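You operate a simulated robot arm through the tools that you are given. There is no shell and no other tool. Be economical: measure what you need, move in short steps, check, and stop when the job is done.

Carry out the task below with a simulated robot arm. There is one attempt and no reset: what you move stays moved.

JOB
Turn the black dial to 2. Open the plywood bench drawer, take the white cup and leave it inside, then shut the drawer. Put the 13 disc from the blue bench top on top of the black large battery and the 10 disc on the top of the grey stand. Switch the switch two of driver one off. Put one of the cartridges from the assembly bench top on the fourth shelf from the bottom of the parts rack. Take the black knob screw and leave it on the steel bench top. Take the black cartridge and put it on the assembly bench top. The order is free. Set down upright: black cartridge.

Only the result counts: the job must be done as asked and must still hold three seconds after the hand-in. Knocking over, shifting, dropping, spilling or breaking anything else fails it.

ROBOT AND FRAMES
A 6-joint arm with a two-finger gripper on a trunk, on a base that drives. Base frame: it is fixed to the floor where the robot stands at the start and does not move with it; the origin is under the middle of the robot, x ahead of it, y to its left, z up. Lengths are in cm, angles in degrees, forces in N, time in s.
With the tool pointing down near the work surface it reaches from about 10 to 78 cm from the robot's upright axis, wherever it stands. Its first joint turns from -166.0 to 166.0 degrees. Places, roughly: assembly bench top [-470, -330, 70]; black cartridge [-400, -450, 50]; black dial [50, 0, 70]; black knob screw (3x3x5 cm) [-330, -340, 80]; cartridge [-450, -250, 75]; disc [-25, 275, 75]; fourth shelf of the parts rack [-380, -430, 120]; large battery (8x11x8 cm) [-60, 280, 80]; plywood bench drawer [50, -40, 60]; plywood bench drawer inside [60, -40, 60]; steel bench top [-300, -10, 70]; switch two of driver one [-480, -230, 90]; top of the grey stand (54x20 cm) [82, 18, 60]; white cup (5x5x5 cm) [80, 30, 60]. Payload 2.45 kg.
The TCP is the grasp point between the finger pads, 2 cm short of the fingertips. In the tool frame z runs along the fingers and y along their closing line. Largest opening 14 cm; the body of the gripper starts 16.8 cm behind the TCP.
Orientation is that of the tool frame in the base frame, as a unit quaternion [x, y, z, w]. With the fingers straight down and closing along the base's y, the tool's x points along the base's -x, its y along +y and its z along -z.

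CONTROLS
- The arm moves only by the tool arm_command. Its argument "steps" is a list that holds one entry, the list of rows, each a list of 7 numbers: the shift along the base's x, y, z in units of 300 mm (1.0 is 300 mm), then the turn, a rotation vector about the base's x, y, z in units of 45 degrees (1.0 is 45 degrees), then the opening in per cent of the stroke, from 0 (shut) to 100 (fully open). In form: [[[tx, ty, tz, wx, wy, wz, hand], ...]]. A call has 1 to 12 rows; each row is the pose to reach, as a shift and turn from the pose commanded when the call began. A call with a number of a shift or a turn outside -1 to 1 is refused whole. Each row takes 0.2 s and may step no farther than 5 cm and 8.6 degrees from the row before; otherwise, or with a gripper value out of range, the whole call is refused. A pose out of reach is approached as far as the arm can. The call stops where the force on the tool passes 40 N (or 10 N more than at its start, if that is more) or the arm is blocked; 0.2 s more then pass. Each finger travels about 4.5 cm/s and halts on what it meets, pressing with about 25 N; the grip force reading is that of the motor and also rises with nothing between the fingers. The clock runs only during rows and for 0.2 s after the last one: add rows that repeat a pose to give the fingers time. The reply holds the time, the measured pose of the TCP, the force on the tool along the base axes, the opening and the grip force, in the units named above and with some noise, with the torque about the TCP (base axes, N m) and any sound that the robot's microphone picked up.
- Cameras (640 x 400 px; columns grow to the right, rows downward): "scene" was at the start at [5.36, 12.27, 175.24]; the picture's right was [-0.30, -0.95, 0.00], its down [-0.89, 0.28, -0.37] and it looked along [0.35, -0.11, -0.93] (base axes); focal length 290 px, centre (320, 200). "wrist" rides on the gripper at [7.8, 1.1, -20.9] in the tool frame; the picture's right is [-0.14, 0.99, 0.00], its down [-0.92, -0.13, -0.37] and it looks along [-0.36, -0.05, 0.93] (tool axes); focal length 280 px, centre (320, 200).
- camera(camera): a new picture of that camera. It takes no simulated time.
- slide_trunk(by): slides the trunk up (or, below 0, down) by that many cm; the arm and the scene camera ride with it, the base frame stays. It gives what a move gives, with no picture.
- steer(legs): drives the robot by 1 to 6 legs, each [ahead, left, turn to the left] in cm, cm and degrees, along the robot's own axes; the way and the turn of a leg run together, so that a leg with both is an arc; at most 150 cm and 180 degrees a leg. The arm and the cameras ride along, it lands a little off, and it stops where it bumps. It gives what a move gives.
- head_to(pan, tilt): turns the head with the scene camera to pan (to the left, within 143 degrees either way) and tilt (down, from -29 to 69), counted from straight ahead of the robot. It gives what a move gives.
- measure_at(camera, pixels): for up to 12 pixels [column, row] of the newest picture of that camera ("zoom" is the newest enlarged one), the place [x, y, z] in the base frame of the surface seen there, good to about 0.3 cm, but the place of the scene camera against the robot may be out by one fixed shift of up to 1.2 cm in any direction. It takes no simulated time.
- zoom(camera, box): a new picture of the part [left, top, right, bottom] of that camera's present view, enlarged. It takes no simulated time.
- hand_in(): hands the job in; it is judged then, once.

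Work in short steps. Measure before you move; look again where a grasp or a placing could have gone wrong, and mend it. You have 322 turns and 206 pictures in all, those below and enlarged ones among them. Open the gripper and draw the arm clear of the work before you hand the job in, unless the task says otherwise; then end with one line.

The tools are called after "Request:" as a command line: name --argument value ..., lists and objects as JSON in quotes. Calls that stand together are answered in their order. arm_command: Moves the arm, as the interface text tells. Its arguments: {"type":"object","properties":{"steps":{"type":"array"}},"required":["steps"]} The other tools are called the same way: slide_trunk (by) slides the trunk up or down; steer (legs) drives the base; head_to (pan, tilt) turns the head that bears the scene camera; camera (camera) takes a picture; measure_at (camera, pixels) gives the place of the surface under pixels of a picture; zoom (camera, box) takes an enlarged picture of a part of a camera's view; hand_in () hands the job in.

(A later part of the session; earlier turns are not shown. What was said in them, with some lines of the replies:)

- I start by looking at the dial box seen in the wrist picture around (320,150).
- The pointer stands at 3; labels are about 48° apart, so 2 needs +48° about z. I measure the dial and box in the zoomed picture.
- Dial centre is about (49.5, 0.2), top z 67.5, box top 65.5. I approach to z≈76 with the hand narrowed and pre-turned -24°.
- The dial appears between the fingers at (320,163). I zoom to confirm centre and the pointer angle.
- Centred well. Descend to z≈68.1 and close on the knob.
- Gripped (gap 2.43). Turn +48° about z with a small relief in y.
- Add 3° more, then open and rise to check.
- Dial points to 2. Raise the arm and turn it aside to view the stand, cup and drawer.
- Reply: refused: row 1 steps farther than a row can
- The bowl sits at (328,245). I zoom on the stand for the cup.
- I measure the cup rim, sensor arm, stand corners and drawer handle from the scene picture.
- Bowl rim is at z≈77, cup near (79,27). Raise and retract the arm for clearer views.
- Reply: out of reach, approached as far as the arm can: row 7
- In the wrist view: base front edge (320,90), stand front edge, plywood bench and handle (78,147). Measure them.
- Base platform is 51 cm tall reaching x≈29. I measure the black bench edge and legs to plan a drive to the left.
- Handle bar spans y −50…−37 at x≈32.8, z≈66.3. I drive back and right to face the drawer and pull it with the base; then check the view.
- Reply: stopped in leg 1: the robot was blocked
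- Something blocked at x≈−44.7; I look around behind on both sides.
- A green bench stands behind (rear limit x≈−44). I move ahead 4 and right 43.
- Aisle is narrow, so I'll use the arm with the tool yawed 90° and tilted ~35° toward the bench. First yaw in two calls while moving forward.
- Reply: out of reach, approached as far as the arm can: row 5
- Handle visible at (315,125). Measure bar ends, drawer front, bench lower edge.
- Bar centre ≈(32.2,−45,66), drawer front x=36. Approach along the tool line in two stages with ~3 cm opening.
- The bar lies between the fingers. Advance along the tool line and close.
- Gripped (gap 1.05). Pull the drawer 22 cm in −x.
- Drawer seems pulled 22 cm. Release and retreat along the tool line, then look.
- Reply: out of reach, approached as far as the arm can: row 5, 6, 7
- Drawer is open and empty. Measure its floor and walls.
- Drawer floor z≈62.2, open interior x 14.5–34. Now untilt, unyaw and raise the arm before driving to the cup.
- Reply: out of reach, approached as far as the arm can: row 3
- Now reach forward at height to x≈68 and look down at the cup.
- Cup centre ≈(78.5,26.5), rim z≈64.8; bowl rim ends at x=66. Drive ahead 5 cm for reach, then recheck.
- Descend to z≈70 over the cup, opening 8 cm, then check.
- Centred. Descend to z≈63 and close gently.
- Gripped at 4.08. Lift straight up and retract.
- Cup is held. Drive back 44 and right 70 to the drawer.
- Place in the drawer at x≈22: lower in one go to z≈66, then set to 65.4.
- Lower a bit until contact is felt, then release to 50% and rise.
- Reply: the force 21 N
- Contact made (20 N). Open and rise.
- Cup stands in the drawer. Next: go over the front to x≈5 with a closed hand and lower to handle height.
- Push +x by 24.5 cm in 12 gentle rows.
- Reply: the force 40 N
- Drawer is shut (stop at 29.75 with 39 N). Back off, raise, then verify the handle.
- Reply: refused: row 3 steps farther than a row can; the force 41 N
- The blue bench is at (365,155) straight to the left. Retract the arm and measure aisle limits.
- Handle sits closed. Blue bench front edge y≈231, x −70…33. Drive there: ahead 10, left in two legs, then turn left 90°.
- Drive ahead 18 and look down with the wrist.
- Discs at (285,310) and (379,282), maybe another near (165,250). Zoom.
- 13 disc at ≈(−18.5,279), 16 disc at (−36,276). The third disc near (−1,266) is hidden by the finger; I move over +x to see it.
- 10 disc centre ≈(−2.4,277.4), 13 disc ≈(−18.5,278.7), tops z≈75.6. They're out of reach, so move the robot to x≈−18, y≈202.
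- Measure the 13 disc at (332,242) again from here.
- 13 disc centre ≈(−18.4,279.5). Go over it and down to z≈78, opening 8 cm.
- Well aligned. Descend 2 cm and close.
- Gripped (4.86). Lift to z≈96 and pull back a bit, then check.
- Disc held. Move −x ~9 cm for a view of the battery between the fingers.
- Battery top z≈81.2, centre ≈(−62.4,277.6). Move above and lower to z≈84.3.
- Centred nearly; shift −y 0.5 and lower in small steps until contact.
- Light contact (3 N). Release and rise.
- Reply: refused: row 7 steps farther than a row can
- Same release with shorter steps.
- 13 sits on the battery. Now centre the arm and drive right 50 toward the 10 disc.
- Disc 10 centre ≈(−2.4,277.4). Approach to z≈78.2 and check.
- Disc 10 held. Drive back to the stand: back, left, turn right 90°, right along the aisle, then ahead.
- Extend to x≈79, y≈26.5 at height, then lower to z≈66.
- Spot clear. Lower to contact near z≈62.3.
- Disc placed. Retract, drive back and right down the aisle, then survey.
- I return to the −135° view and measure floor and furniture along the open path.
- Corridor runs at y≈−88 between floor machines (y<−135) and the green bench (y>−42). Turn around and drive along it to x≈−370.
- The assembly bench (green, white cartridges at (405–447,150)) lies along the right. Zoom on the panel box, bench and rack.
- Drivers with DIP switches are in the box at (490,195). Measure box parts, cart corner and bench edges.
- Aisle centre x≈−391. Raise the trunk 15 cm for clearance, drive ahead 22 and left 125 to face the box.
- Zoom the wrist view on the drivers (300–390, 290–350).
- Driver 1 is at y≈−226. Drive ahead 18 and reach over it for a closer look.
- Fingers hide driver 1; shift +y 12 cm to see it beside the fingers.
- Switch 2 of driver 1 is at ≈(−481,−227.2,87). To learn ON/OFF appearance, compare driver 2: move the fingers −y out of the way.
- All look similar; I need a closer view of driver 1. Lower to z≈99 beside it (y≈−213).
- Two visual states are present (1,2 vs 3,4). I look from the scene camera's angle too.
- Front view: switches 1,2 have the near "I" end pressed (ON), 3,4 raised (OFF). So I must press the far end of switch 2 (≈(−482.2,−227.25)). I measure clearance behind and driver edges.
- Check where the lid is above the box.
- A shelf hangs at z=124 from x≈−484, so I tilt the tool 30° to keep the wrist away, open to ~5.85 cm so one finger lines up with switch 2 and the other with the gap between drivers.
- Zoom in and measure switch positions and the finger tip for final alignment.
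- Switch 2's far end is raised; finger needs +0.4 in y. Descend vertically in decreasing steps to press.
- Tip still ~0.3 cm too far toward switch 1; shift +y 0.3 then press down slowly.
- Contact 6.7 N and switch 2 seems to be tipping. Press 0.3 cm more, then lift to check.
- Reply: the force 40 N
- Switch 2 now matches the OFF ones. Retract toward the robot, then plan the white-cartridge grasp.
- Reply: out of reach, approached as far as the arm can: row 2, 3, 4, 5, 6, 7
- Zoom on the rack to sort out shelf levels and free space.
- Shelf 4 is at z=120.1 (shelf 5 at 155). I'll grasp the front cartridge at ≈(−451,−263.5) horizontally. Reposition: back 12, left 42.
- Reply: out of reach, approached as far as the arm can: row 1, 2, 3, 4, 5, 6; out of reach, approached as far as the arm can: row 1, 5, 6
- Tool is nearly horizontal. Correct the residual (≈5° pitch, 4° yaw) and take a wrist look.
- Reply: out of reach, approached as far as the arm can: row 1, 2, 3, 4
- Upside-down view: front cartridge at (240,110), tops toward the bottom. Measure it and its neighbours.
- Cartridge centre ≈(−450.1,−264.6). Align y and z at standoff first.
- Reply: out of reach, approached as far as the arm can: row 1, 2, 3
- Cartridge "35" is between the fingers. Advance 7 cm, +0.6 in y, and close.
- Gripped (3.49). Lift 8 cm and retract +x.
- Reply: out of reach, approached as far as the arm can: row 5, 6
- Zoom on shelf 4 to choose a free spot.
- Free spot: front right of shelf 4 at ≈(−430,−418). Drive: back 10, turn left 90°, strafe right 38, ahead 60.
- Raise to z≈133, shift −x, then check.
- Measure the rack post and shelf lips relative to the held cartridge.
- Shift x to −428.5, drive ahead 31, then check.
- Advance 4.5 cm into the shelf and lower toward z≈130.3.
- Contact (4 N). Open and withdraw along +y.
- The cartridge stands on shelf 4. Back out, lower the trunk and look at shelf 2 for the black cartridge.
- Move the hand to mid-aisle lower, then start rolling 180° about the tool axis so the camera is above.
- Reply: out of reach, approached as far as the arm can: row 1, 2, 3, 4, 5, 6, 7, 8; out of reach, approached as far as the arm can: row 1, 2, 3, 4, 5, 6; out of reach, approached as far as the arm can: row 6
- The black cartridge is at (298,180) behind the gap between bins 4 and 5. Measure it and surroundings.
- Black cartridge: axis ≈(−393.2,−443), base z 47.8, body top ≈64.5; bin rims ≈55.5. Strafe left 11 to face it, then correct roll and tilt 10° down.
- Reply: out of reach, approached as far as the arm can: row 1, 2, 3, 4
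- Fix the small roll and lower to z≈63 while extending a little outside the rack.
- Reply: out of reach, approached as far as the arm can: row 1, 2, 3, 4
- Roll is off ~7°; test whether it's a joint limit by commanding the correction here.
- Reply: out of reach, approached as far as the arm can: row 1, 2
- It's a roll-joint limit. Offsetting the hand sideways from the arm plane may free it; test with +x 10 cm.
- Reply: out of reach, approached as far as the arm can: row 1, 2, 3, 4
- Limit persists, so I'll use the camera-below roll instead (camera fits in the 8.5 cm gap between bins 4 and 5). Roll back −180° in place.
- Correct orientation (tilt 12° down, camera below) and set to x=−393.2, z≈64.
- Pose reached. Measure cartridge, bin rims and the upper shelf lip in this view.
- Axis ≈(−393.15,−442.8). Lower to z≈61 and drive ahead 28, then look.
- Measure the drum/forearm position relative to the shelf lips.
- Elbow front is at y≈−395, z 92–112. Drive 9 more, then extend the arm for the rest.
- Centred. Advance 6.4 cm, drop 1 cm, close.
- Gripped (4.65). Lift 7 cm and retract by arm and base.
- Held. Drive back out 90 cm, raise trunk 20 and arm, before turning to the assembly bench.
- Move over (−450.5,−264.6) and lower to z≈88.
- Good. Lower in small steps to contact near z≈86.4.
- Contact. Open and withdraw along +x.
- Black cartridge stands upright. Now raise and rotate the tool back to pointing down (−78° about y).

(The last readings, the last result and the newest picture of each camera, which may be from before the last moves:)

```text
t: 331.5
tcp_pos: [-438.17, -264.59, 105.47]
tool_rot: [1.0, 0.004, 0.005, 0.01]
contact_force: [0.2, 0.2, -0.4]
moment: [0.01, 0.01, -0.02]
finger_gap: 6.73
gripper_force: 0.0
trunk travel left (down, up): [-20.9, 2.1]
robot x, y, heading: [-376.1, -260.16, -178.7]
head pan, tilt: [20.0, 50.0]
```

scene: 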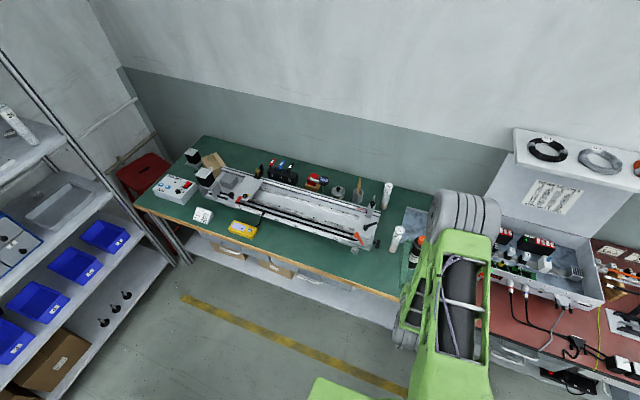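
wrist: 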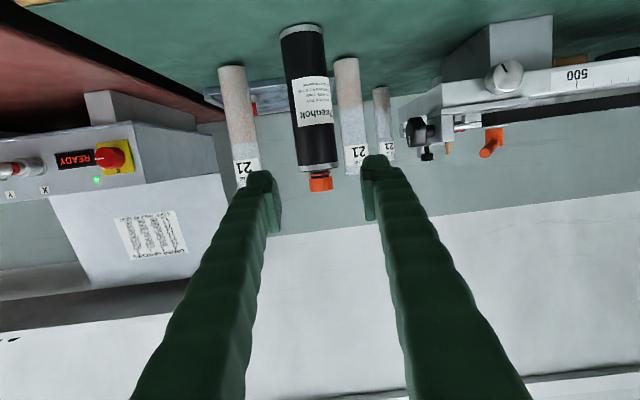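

Drive: ahead 10, turn around, then strafe right 75 to face the white bench.

Request:
steer --legs '[[12, 0, 0], [0, 0, 178.7], [0, -72, 0]]'

Request:
camera --camera "wrist"

Request:
head_to --pan 0 --tilt 50

Request:
camera --camera "scene"

```text
t: 346.4
tcp_pos: [-323.35, -327.56, 105.46]
tool_rot: [-0.005, 1.0, 0.009, -0.003]
contact_force: [-0.7, -0.6, 0.0]
moment: [0.02, -0.04, 0.04]
finger_gap: 6.72
gripper_force: 0.1
trunk travel left (down, up): [-20.9, 2.1]
robot x, y, heading: [-385.53, -331.78, 1.2]
head pan, tilt: [20.0, 50.0]
```

```text
82 pictures are left
```

wrist: 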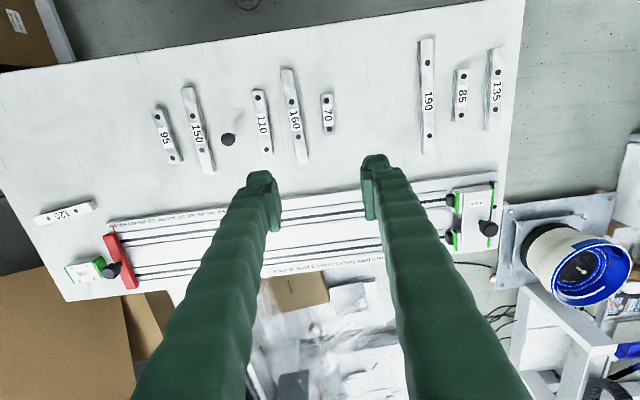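

```text
t: 347.2
tcp_pos: [-323.31, -327.51, 105.46]
tool_rot: [-0.004, 1.0, 0.01, -0.003]
contact_force: [-0.5, 0.3, 0.4]
moment: [-0.02, -0.01, 0.03]
finger_gap: 6.75
gripper_force: 0.0
trunk travel left (down, up): [-20.9, 2.1]
robot x, y, heading: [-385.3, -332.03, 1.4]
head pan, tilt: [0.0, 50.0]
```

```text
81 pictures are left
```

scene: 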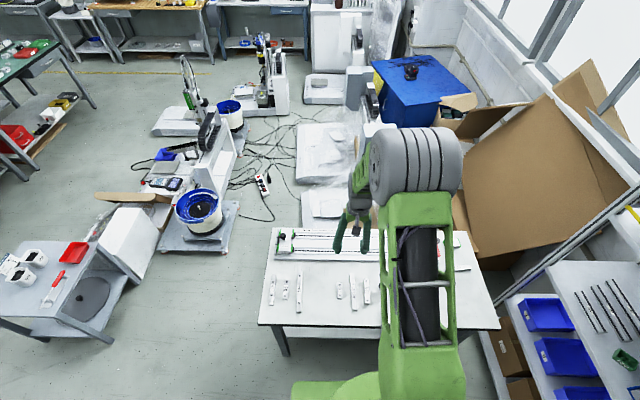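

The loose black knob screw is at (228,139). Zoom and measure.

Request:
zoom --camera "wrist" --box '[190, 100, 270, 180]'

Request:
measure_at --camera "zoom" --pixels '[[308, 190], [285, 190], [335, 190], [308, 165], [308, 215], [310, 225], [250, 200], [380, 200], [160, 120], [240, 260], [420, 120], [470, 250]]'

```text
5.00 times, centred on (230, 140) of wrist
```

zoom: 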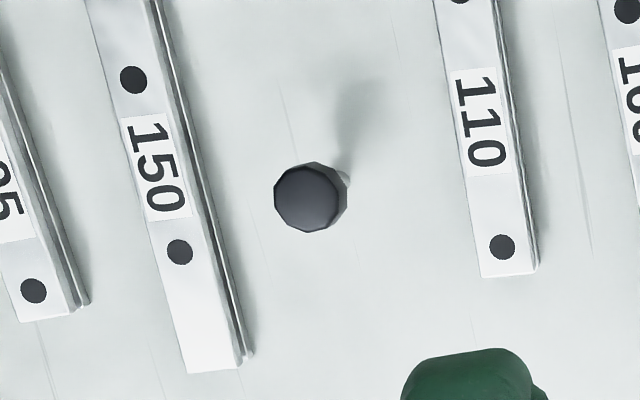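

```text
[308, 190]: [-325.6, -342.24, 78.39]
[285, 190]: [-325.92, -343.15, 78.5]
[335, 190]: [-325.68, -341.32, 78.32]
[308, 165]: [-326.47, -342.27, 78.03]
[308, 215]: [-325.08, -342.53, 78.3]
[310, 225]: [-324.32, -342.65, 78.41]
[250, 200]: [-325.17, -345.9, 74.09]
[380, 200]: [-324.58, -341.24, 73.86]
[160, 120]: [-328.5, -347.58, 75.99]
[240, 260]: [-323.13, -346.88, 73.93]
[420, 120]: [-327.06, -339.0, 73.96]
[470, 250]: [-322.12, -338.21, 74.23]
```

Knob head ≈3 cm at (−325.5,−342.3), top z 78.4, standing on its screw. Approach to z≈83 with 5.3 cm opening.

Request:
arm_command --steps '[[[-0.02, -0.14, -0.05, 0, 0, 0, 38], [-0.04, -0.28, -0.1, 0, 0, 0, 38], [-0.07, -0.42, -0.15, 0, 0, 0, 38], [-0.073, -0.493, -0.27, 0, 0, 0, 38], [-0.073, -0.493, -0.42, 0, 0, 0, 38], [-0.073, -0.493, -0.57, 0, 0, 0, 38], [-0.073, -0.493, -0.7, 0, 0, 0, 38], [-0.073, -0.493, -0.75, 0, 0, 0, 38]]]'

Request:
camera --camera "wrist"

```text
t: 349.0
tcp_pos: [-325.65, -342.24, 83.05]
tool_rot: [-0.005, 1.0, 0.009, -0.004]
contact_force: [-0.9, -0.6, 0.5]
moment: [0.0, 0.0, 0.03]
finger_gap: 5.32
gripper_force: 0.0
trunk travel left (down, up): [-20.9, 2.1]
robot x, y, heading: [-385.44, -332.02, 1.6]
head pan, tilt: [0.0, 50.0]
```

```text
79 pictures are left
```

wrist: 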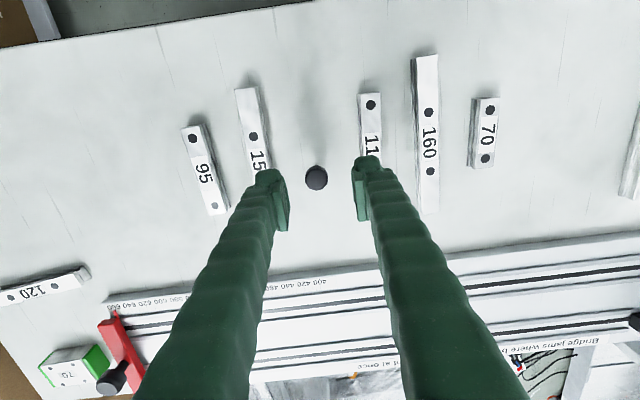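

Aligned (knob at (317,178)). Descend 4.5, shift −y 0.2, and close.

Request:
arm_command --steps '[[[0, -0.007, -0.08, 0, 0, 0, 38], [0, -0.007, -0.152, 0, 0, 0, 38], [0, -0.007, -0.152, 0, 0, 0, 25], [0, -0.007, -0.152, 0, 0, 0, 12], [0, -0.007, -0.152, 0, 0, 0, 12], [0, -0.007, -0.152, 0, 0, 0, 12]]]'

Request:
camera --camera "wrist"

```text
t: 350.4
tcp_pos: [-325.51, -342.48, 78.54]
tool_rot: [-0.005, 1.0, 0.009, -0.003]
contact_force: [0.2, -0.1, -0.4]
moment: [0.01, 0.02, -0.02]
finger_gap: 2.08
gripper_force: 24.6
trunk travel left (down, up): [-20.9, 2.1]
robot x, y, heading: [-385.64, -331.75, 1.4]
head pan, tilt: [0.0, 50.0]
```

```text
78 pictures are left
```

wrist: 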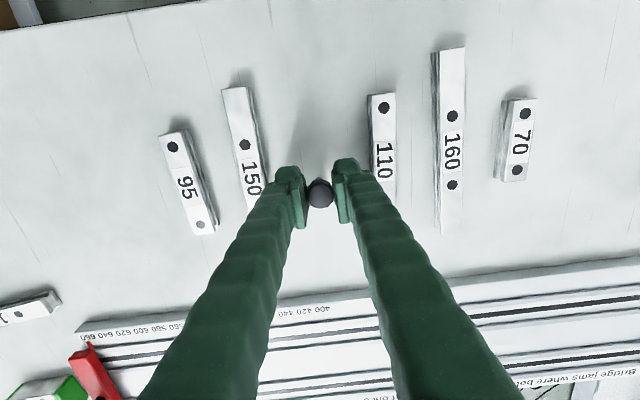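

Gripped (2.08). Lift slowly 4 cm and check forces.

Request:
arm_command --steps '[[[0, 0, 0.03, 0, 0, 0, 12], [0, 0, 0.08, 0, 0, 0, 12], [0, 0, 0.14, 0, 0, 0, 12]]]'

Request:
zoom --camera "wrist" --box '[260, 130, 390, 230]'

```text
t: 351.2
tcp_pos: [-325.57, -342.42, 82.51]
tool_rot: [-0.004, 1.0, 0.009, -0.004]
contact_force: [-0.6, 0.5, -0.1]
moment: [-0.03, -0.05, 0.02]
finger_gap: 2.05
gripper_force: 25.0
trunk travel left (down, up): [-20.9, 2.1]
robot x, y, heading: [-385.71, -332.3, 1.6]
head pan, tilt: [0.0, 50.0]
```

```text
4.00 times, centred on (325, 180) of wrist
```

zoom: 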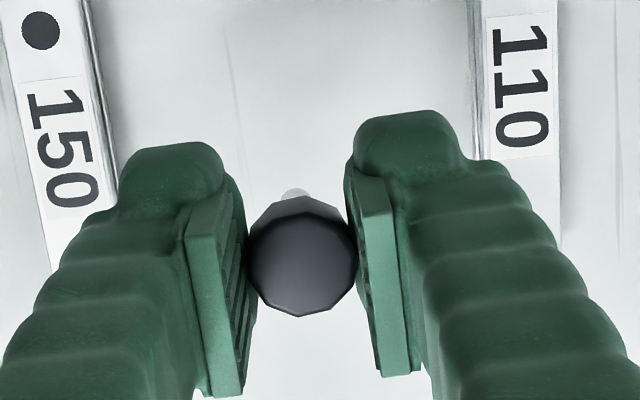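

Knob is lifted. Raise to z≈106, retract, and drive left along the aisle to y≈−95 to view the steel bench.

Request:
arm_command --steps '[[[0, 0, 0.15, 0, 0, 0, 12], [0, 0.05, 0.3, 0, 0, 0, 12], [0, 0.15, 0.45, 0, 0, 0, 12], [-0.1, 0.25, 0.55, 0, 0, 0, 12], [-0.2, 0.35, 0.65, 0, 0, 0, 12], [-0.3, 0.35, 0.75, 0, 0, 0, 12]]]'

Request:
steer --legs '[[0, 120, -1.4], [0, 115, 0]]'

Request:
head_to --pan 60 --tilt 45

Request:
camera --camera "scene"

```text
refused: row 3 steps farther than a row can; nothing moved
```

```text
t: 372.0
tcp_pos: [-326.76, -108.36, 82.65]
tool_rot: [0.007, 1.0, 0.01, -0.003]
contact_force: [-0.2, 0.4, 0.2]
moment: [-0.03, -0.01, 0.03]
finger_gap: 2.06
gripper_force: 25.1
trunk travel left (down, up): [-20.9, 2.1]
robot x, y, heading: [-386.81, -96.61, -0.2]
head pan, tilt: [0.0, 50.0]
```

```text
t: 373.3
tcp_pos: [-326.9, -108.37, 82.5]
tool_rot: [0.008, 1.0, 0.01, -0.003]
contact_force: [-0.9, -0.2, -0.4]
moment: [0.01, 0.04, 0.02]
finger_gap: 2.05
gripper_force: 25.7
trunk travel left (down, up): [-20.9, 2.1]
robot x, y, heading: [-386.6, -96.19, -0.2]
head pan, tilt: [60.0, 45.0]
```

```text
76 pictures are left
```

scene: 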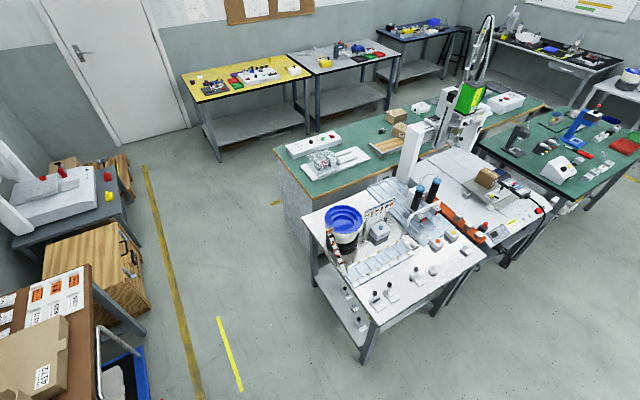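

The arm stayed at z=82 during the drive but no contact was felt. Steel bench is at (390,270). Zoom and measure for a free spot, and check the cart/white bench behind.

Request:
zoom --camera "scene" --box '[290, 170, 500, 370]'

Request:
measure_at --camera "scene" --pixels '[[303, 217], [370, 322], [485, 255], [330, 265], [345, 272], [415, 300], [450, 270], [360, 300], [325, 245], [402, 308], [372, 300], [320, 240]]'

Request:
head_to --pan -75 --tilt 45

Request:
camera --camera "scene"

```text
2.00 times, centred on (395, 270) of scene
```

zoom: 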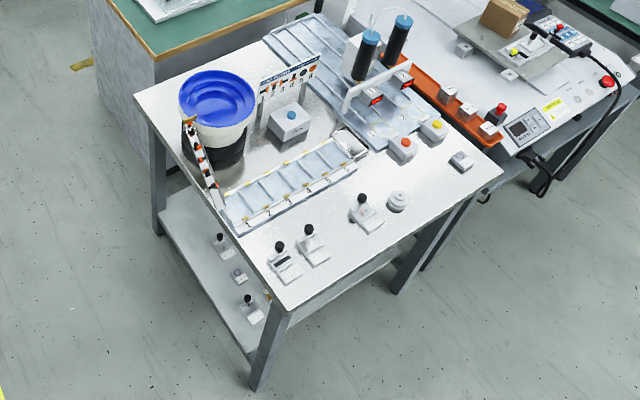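

```text
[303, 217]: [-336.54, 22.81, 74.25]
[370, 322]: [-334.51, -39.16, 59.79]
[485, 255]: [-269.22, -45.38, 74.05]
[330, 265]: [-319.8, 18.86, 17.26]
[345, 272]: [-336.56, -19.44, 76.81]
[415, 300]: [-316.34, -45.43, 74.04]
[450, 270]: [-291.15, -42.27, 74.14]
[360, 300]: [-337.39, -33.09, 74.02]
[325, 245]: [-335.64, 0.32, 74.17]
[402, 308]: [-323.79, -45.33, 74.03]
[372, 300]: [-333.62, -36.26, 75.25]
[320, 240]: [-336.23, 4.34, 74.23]
```

```text
t: 375.4
tcp_pos: [-326.86, -108.45, 82.56]
tool_rot: [0.008, 1.0, 0.01, -0.004]
contact_force: [0.3, 0.0, 0.1]
moment: [0.01, 0.0, -0.04]
finger_gap: 2.05
gripper_force: 25.5
trunk travel left (down, up): [-20.9, 2.1]
robot x, y, heading: [-386.91, -96.44, 0.1]
head pan, tilt: [-75.0, 45.0]
```

```text
74 pictures are left
```

scene: 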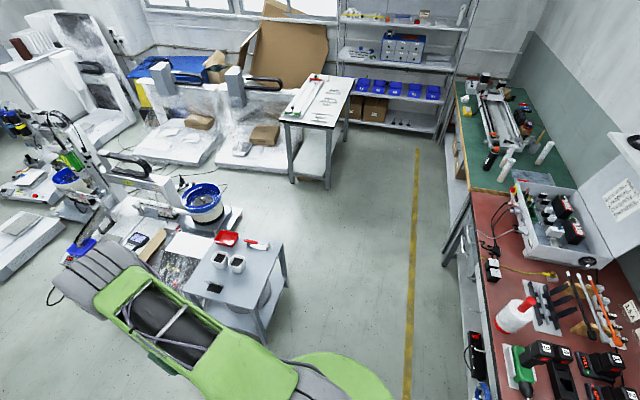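

Zoom on the cart and white bench to verify nothing moved.

Request:
zoom --camera "scene" --box '[180, 65, 370, 320]'

```text
1.57 times, centred on (275, 192) of scene
```

zoom: 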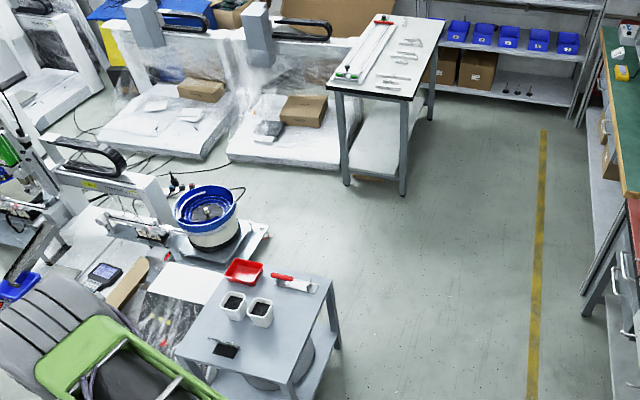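

All is in place. Raise the arm, then drive ahead 55 so the bench front is reachable on the left.

Request:
arm_command --steps '[[[0, 0, 0.15, 0, 0, 0, 12], [0, 0.05, 0.3, 0, 0, 0, 12], [0, 0.15, 0.42, 0, 0, 0, 12], [-0.1, 0.25, 0.5, 0, 0, 0, 12], [-0.2, 0.35, 0.58, 0, 0, 0, 12], [-0.3, 0.4, 0.64, 0, 0, 0, 12]]]'

Request:
steer --legs '[[55, 0, 0]]'

Request:
arm_command --steps '[[[0, 0.15, 0, 0, 0, 0, 12], [0, 0.3, 0, 0, 0, 0, 12], [0, 0.45, 0, 0, 0, 0, 12], [0, 0.6, 0, 0, 0, 0, 12], [0, 0.75, 0, 0, 0, 0, 12], [0, 0.9, 0, 0, 0, 0, 12], [0, 1.0, 0, 0, 0, 0, 12]]]'

Request:
camera --camera "wrist"

```text
t: 376.8
tcp_pos: [-335.94, -96.41, 101.78]
tool_rot: [0.008, 1.0, 0.01, -0.004]
contact_force: [0.2, -0.1, 0.5]
moment: [-0.04, -0.03, -0.04]
finger_gap: 2.08
gripper_force: 25.0
trunk travel left (down, up): [-20.9, 2.1]
robot x, y, heading: [-386.85, -95.94, -0.1]
head pan, tilt: [-75.0, 45.0]
```

```text
t: 380.0
tcp_pos: [-280.82, -96.08, 101.77]
tool_rot: [0.005, 1.0, 0.01, -0.004]
contact_force: [-0.1, 0.2, -0.9]
moment: [-0.04, 0.01, 0.05]
finger_gap: 2.05
gripper_force: 24.9
trunk travel left (down, up): [-20.9, 2.1]
robot x, y, heading: [-331.9, -96.35, 0.3]
head pan, tilt: [-75.0, 45.0]
```

```text
t: 381.6
tcp_pos: [-280.98, -66.07, 101.93]
tool_rot: [0.006, 1.0, 0.009, -0.003]
contact_force: [0.6, 0.2, 0.7]
moment: [-0.05, -0.04, -0.02]
finger_gap: 2.04
gripper_force: 25.2
trunk travel left (down, up): [-20.9, 2.1]
robot x, y, heading: [-331.92, -96.39, 0.5]
head pan, tilt: [-75.0, 45.0]
```

```text
72 pictures are left
```

wrist: 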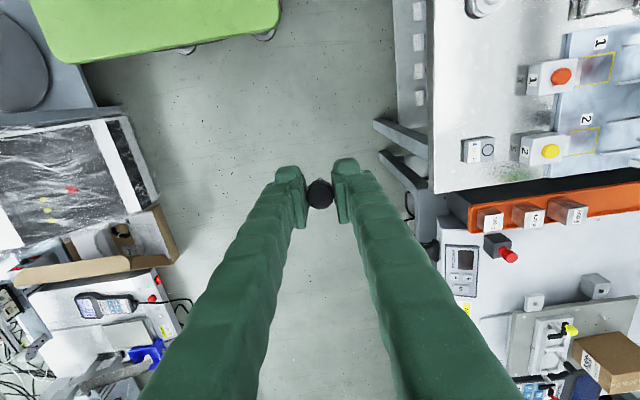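

The steel bench edge is at col ~430. Measure the free area around (480,80).

Request:
measure_at --camera "wrist" --pixels '[[480, 80], [465, 60], [500, 100], [485, 10], [478, 150], [525, 80], [440, 100], [540, 150]]'

```text
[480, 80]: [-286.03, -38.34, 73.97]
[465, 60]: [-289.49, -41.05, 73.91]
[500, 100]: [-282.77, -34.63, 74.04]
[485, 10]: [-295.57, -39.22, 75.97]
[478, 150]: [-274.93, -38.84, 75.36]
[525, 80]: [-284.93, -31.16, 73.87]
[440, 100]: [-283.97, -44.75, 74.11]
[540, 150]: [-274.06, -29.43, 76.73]
```

Free spot (−286,−37). Lower the trunk 14 cm (still over the floor), then move in at z≈88.

Request:
slide_trunk --by -12

Request:
arm_command --steps '[[[-0.05, 0.14, 0, 0, 0, 0, 12], [-0.1, 0.28, 0, 0, 0, 0, 12], [-0.15, 0.42, 0, 0, 0, 0, 12], [-0.167, 0.56, 0, 0, 0, 0, 12], [-0.167, 0.7, 0, 0, 0, 0, 12], [-0.167, 0.84, 0, 0, 0, 0, 12], [-0.167, 0.97, 0, 0, 0, 0, 12]]]'

Request:
camera --camera "wrist"

```text
t: 383.1
tcp_pos: [-280.87, -66.05, 89.95]
tool_rot: [0.005, 1.0, 0.01, -0.003]
contact_force: [-0.1, 0.4, 0.4]
moment: [-0.04, 0.02, 0.0]
finger_gap: 2.04
gripper_force: 25.0
trunk travel left (down, up): [-8.9, 14.1]
robot x, y, heading: [-331.35, -96.26, 0.5]
head pan, tilt: [-75.0, 45.0]
```

```text
t: 384.7
tcp_pos: [-286.09, -36.72, 89.86]
tool_rot: [0.005, 1.0, 0.01, -0.004]
contact_force: [0.0, -0.9, 0.3]
moment: [-0.01, 0.0, 0.0]
finger_gap: 2.07
gripper_force: 24.9
trunk travel left (down, up): [-8.9, 14.1]
robot x, y, heading: [-331.66, -96.41, 0.3]
head pan, tilt: [-75.0, 45.0]
```

```text
71 pictures are left
```

wrist: 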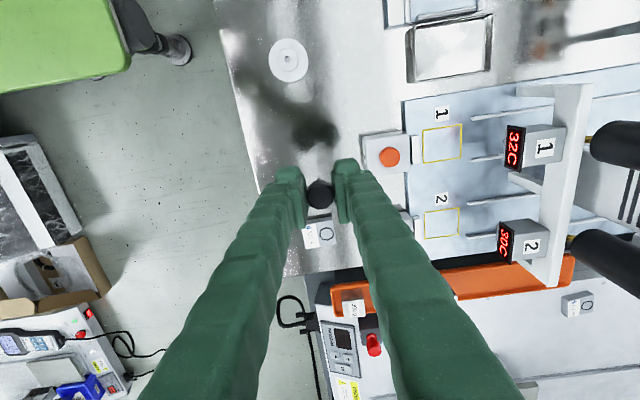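

Landing point is clear (row ~152). Lower to z≈79, then finely to contact.

Request:
arm_command --steps '[[[0, 0, -0.12, 0, 0, 0, 12], [0, 0, -0.24, 0, 0, 0, 12], [0, 0, -0.33, 0, 0, 0, 12], [0, 0, -0.36, 0, 0, 0, 12], [0, 0, -0.37, 0, 0, 0, 12], [0, 0, -0.375, 0, 0, 0, 12]]]'

```text
t: 386.1
tcp_pos: [-286.03, -36.86, 78.69]
tool_rot: [0.005, 1.0, 0.01, -0.003]
contact_force: [-0.5, -0.1, -0.4]
moment: [0.0, 0.01, 0.03]
finger_gap: 2.04
gripper_force: 24.8
trunk travel left (down, up): [-8.9, 14.1]
robot x, y, heading: [-331.61, -96.6, 0.2]
head pan, tilt: [-75.0, 45.0]
```

Request:
arm_command --steps '[[[0, 0, -0.004, 0, 0, 0, 12], [0, 0, -0.008, 0, 0, 0, 12], [0, 0, -0.011, 0, 0, 0, 12]]]'

```text
t: 386.9
tcp_pos: [-285.92, -36.96, 78.37]
tool_rot: [0.005, 1.0, 0.01, -0.004]
contact_force: [-0.7, -1.3, 5.2]
moment: [-0.05, -0.02, -0.01]
finger_gap: 2.05
gripper_force: 25.4
trunk travel left (down, up): [-8.9, 14.1]
robot x, y, heading: [-331.59, -96.73, 0.1]
head pan, tilt: [-75.0, 45.0]
```

Contact (5 N). Release slowly and rise.

Request:
arm_command --steps '[[[0, 0, 0.002, 0, 0, 0, 14], [0, 0, 0.002, 0, 0, 0, 18], [0, 0, 0.002, 0, 0, 0, 24], [0, 0, 0.002, 0, 0, 0, 29], [0, 0, 0.002, 0, 0, 0, 29], [0, 0, 0.08, 0, 0, 0, 29], [0, 0, 0.2, 0, 0, 0, 29], [0, 0, 0.35, 0, 0, 0, 29]]]'

Request:
camera --camera "wrist"

```text
t: 388.7
tcp_pos: [-285.87, -36.98, 88.88]
tool_rot: [0.005, 1.0, 0.01, -0.003]
contact_force: [-0.1, 0.0, 0.5]
moment: [0.01, -0.03, 0.02]
finger_gap: 4.06
gripper_force: 0.1
trunk travel left (down, up): [-8.9, 14.1]
robot x, y, heading: [-331.82, -95.78, 0.3]
head pan, tilt: [-75.0, 45.0]
```

```text
70 pictures are left
```

wrist: 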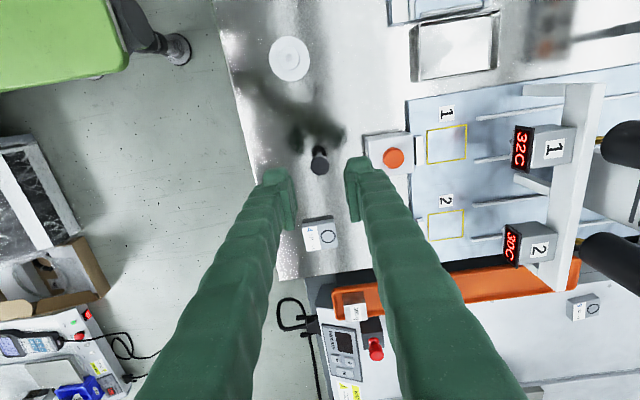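

The knob screw stands on the steel bench at (318,165). Draw the arm clear.

Request:
arm_command --steps '[[[0, 0, 0.15, 0, 0, 0, 40], [0, -0.1, 0.25, 0, 0, 0, 60], [0, -0.24, 0.3, 0, 0, 0, 70], [0, -0.38, 0.3, 0, 0, 0, 70], [0, -0.52, 0.3, 0, 0, 0, 70], [0, -0.66, 0.3, 0, 0, 0, 70], [0, -0.8, 0.3, 0, 0, 0, 70], [0, -0.95, 0.3, 0, 0, 0, 70]]]'

Request:
head_to --pan 45 --tilt 50

Request:
camera --camera "scene"

```text
t: 390.5
tcp_pos: [-285.77, -65.53, 97.75]
tool_rot: [0.005, 1.0, 0.01, -0.003]
contact_force: [-0.2, 0.1, -0.3]
moment: [0.03, 0.03, 0.03]
finger_gap: 9.8
gripper_force: 0.0
trunk travel left (down, up): [-8.9, 14.1]
robot x, y, heading: [-331.8, -96.22, 0.5]
head pan, tilt: [-75.0, 45.0]
```

```text
t: 392.5
tcp_pos: [-285.87, -65.32, 97.8]
tool_rot: [0.006, 1.0, 0.009, -0.004]
contact_force: [0.1, 0.2, 0.6]
moment: [0.02, 0.04, -0.01]
finger_gap: 9.81
gripper_force: 0.1
trunk travel left (down, up): [-8.9, 14.1]
robot x, y, heading: [-331.6, -96.22, 0.2]
head pan, tilt: [45.0, 50.0]
```

```text
69 pictures are left
```

scene: 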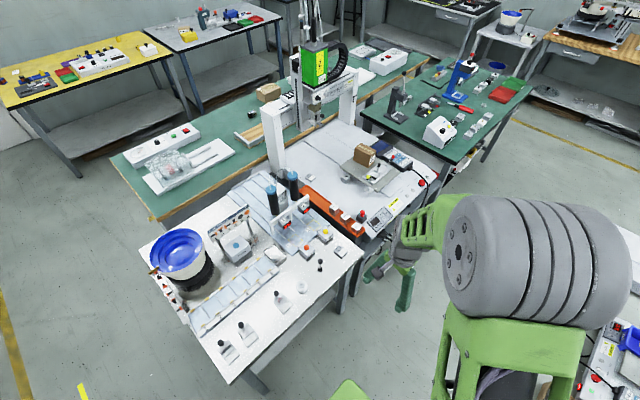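

Everything is in place and the arm is clear; the knob screw stands at (320,265). Handing in.

Request:
hand_in

```text
The job is handed in.
```

I did every part of the job and handed it in; I don't have the verdict. The dial points to 2, the cup is in the shut drawer, and the 13 and 10 discs are placed. Driver one's switch two is off, a white cartridge is on the rack's fourth shelf, the black cartridge stands upright on the assembly bench, and the knob screw is on the steel bench.
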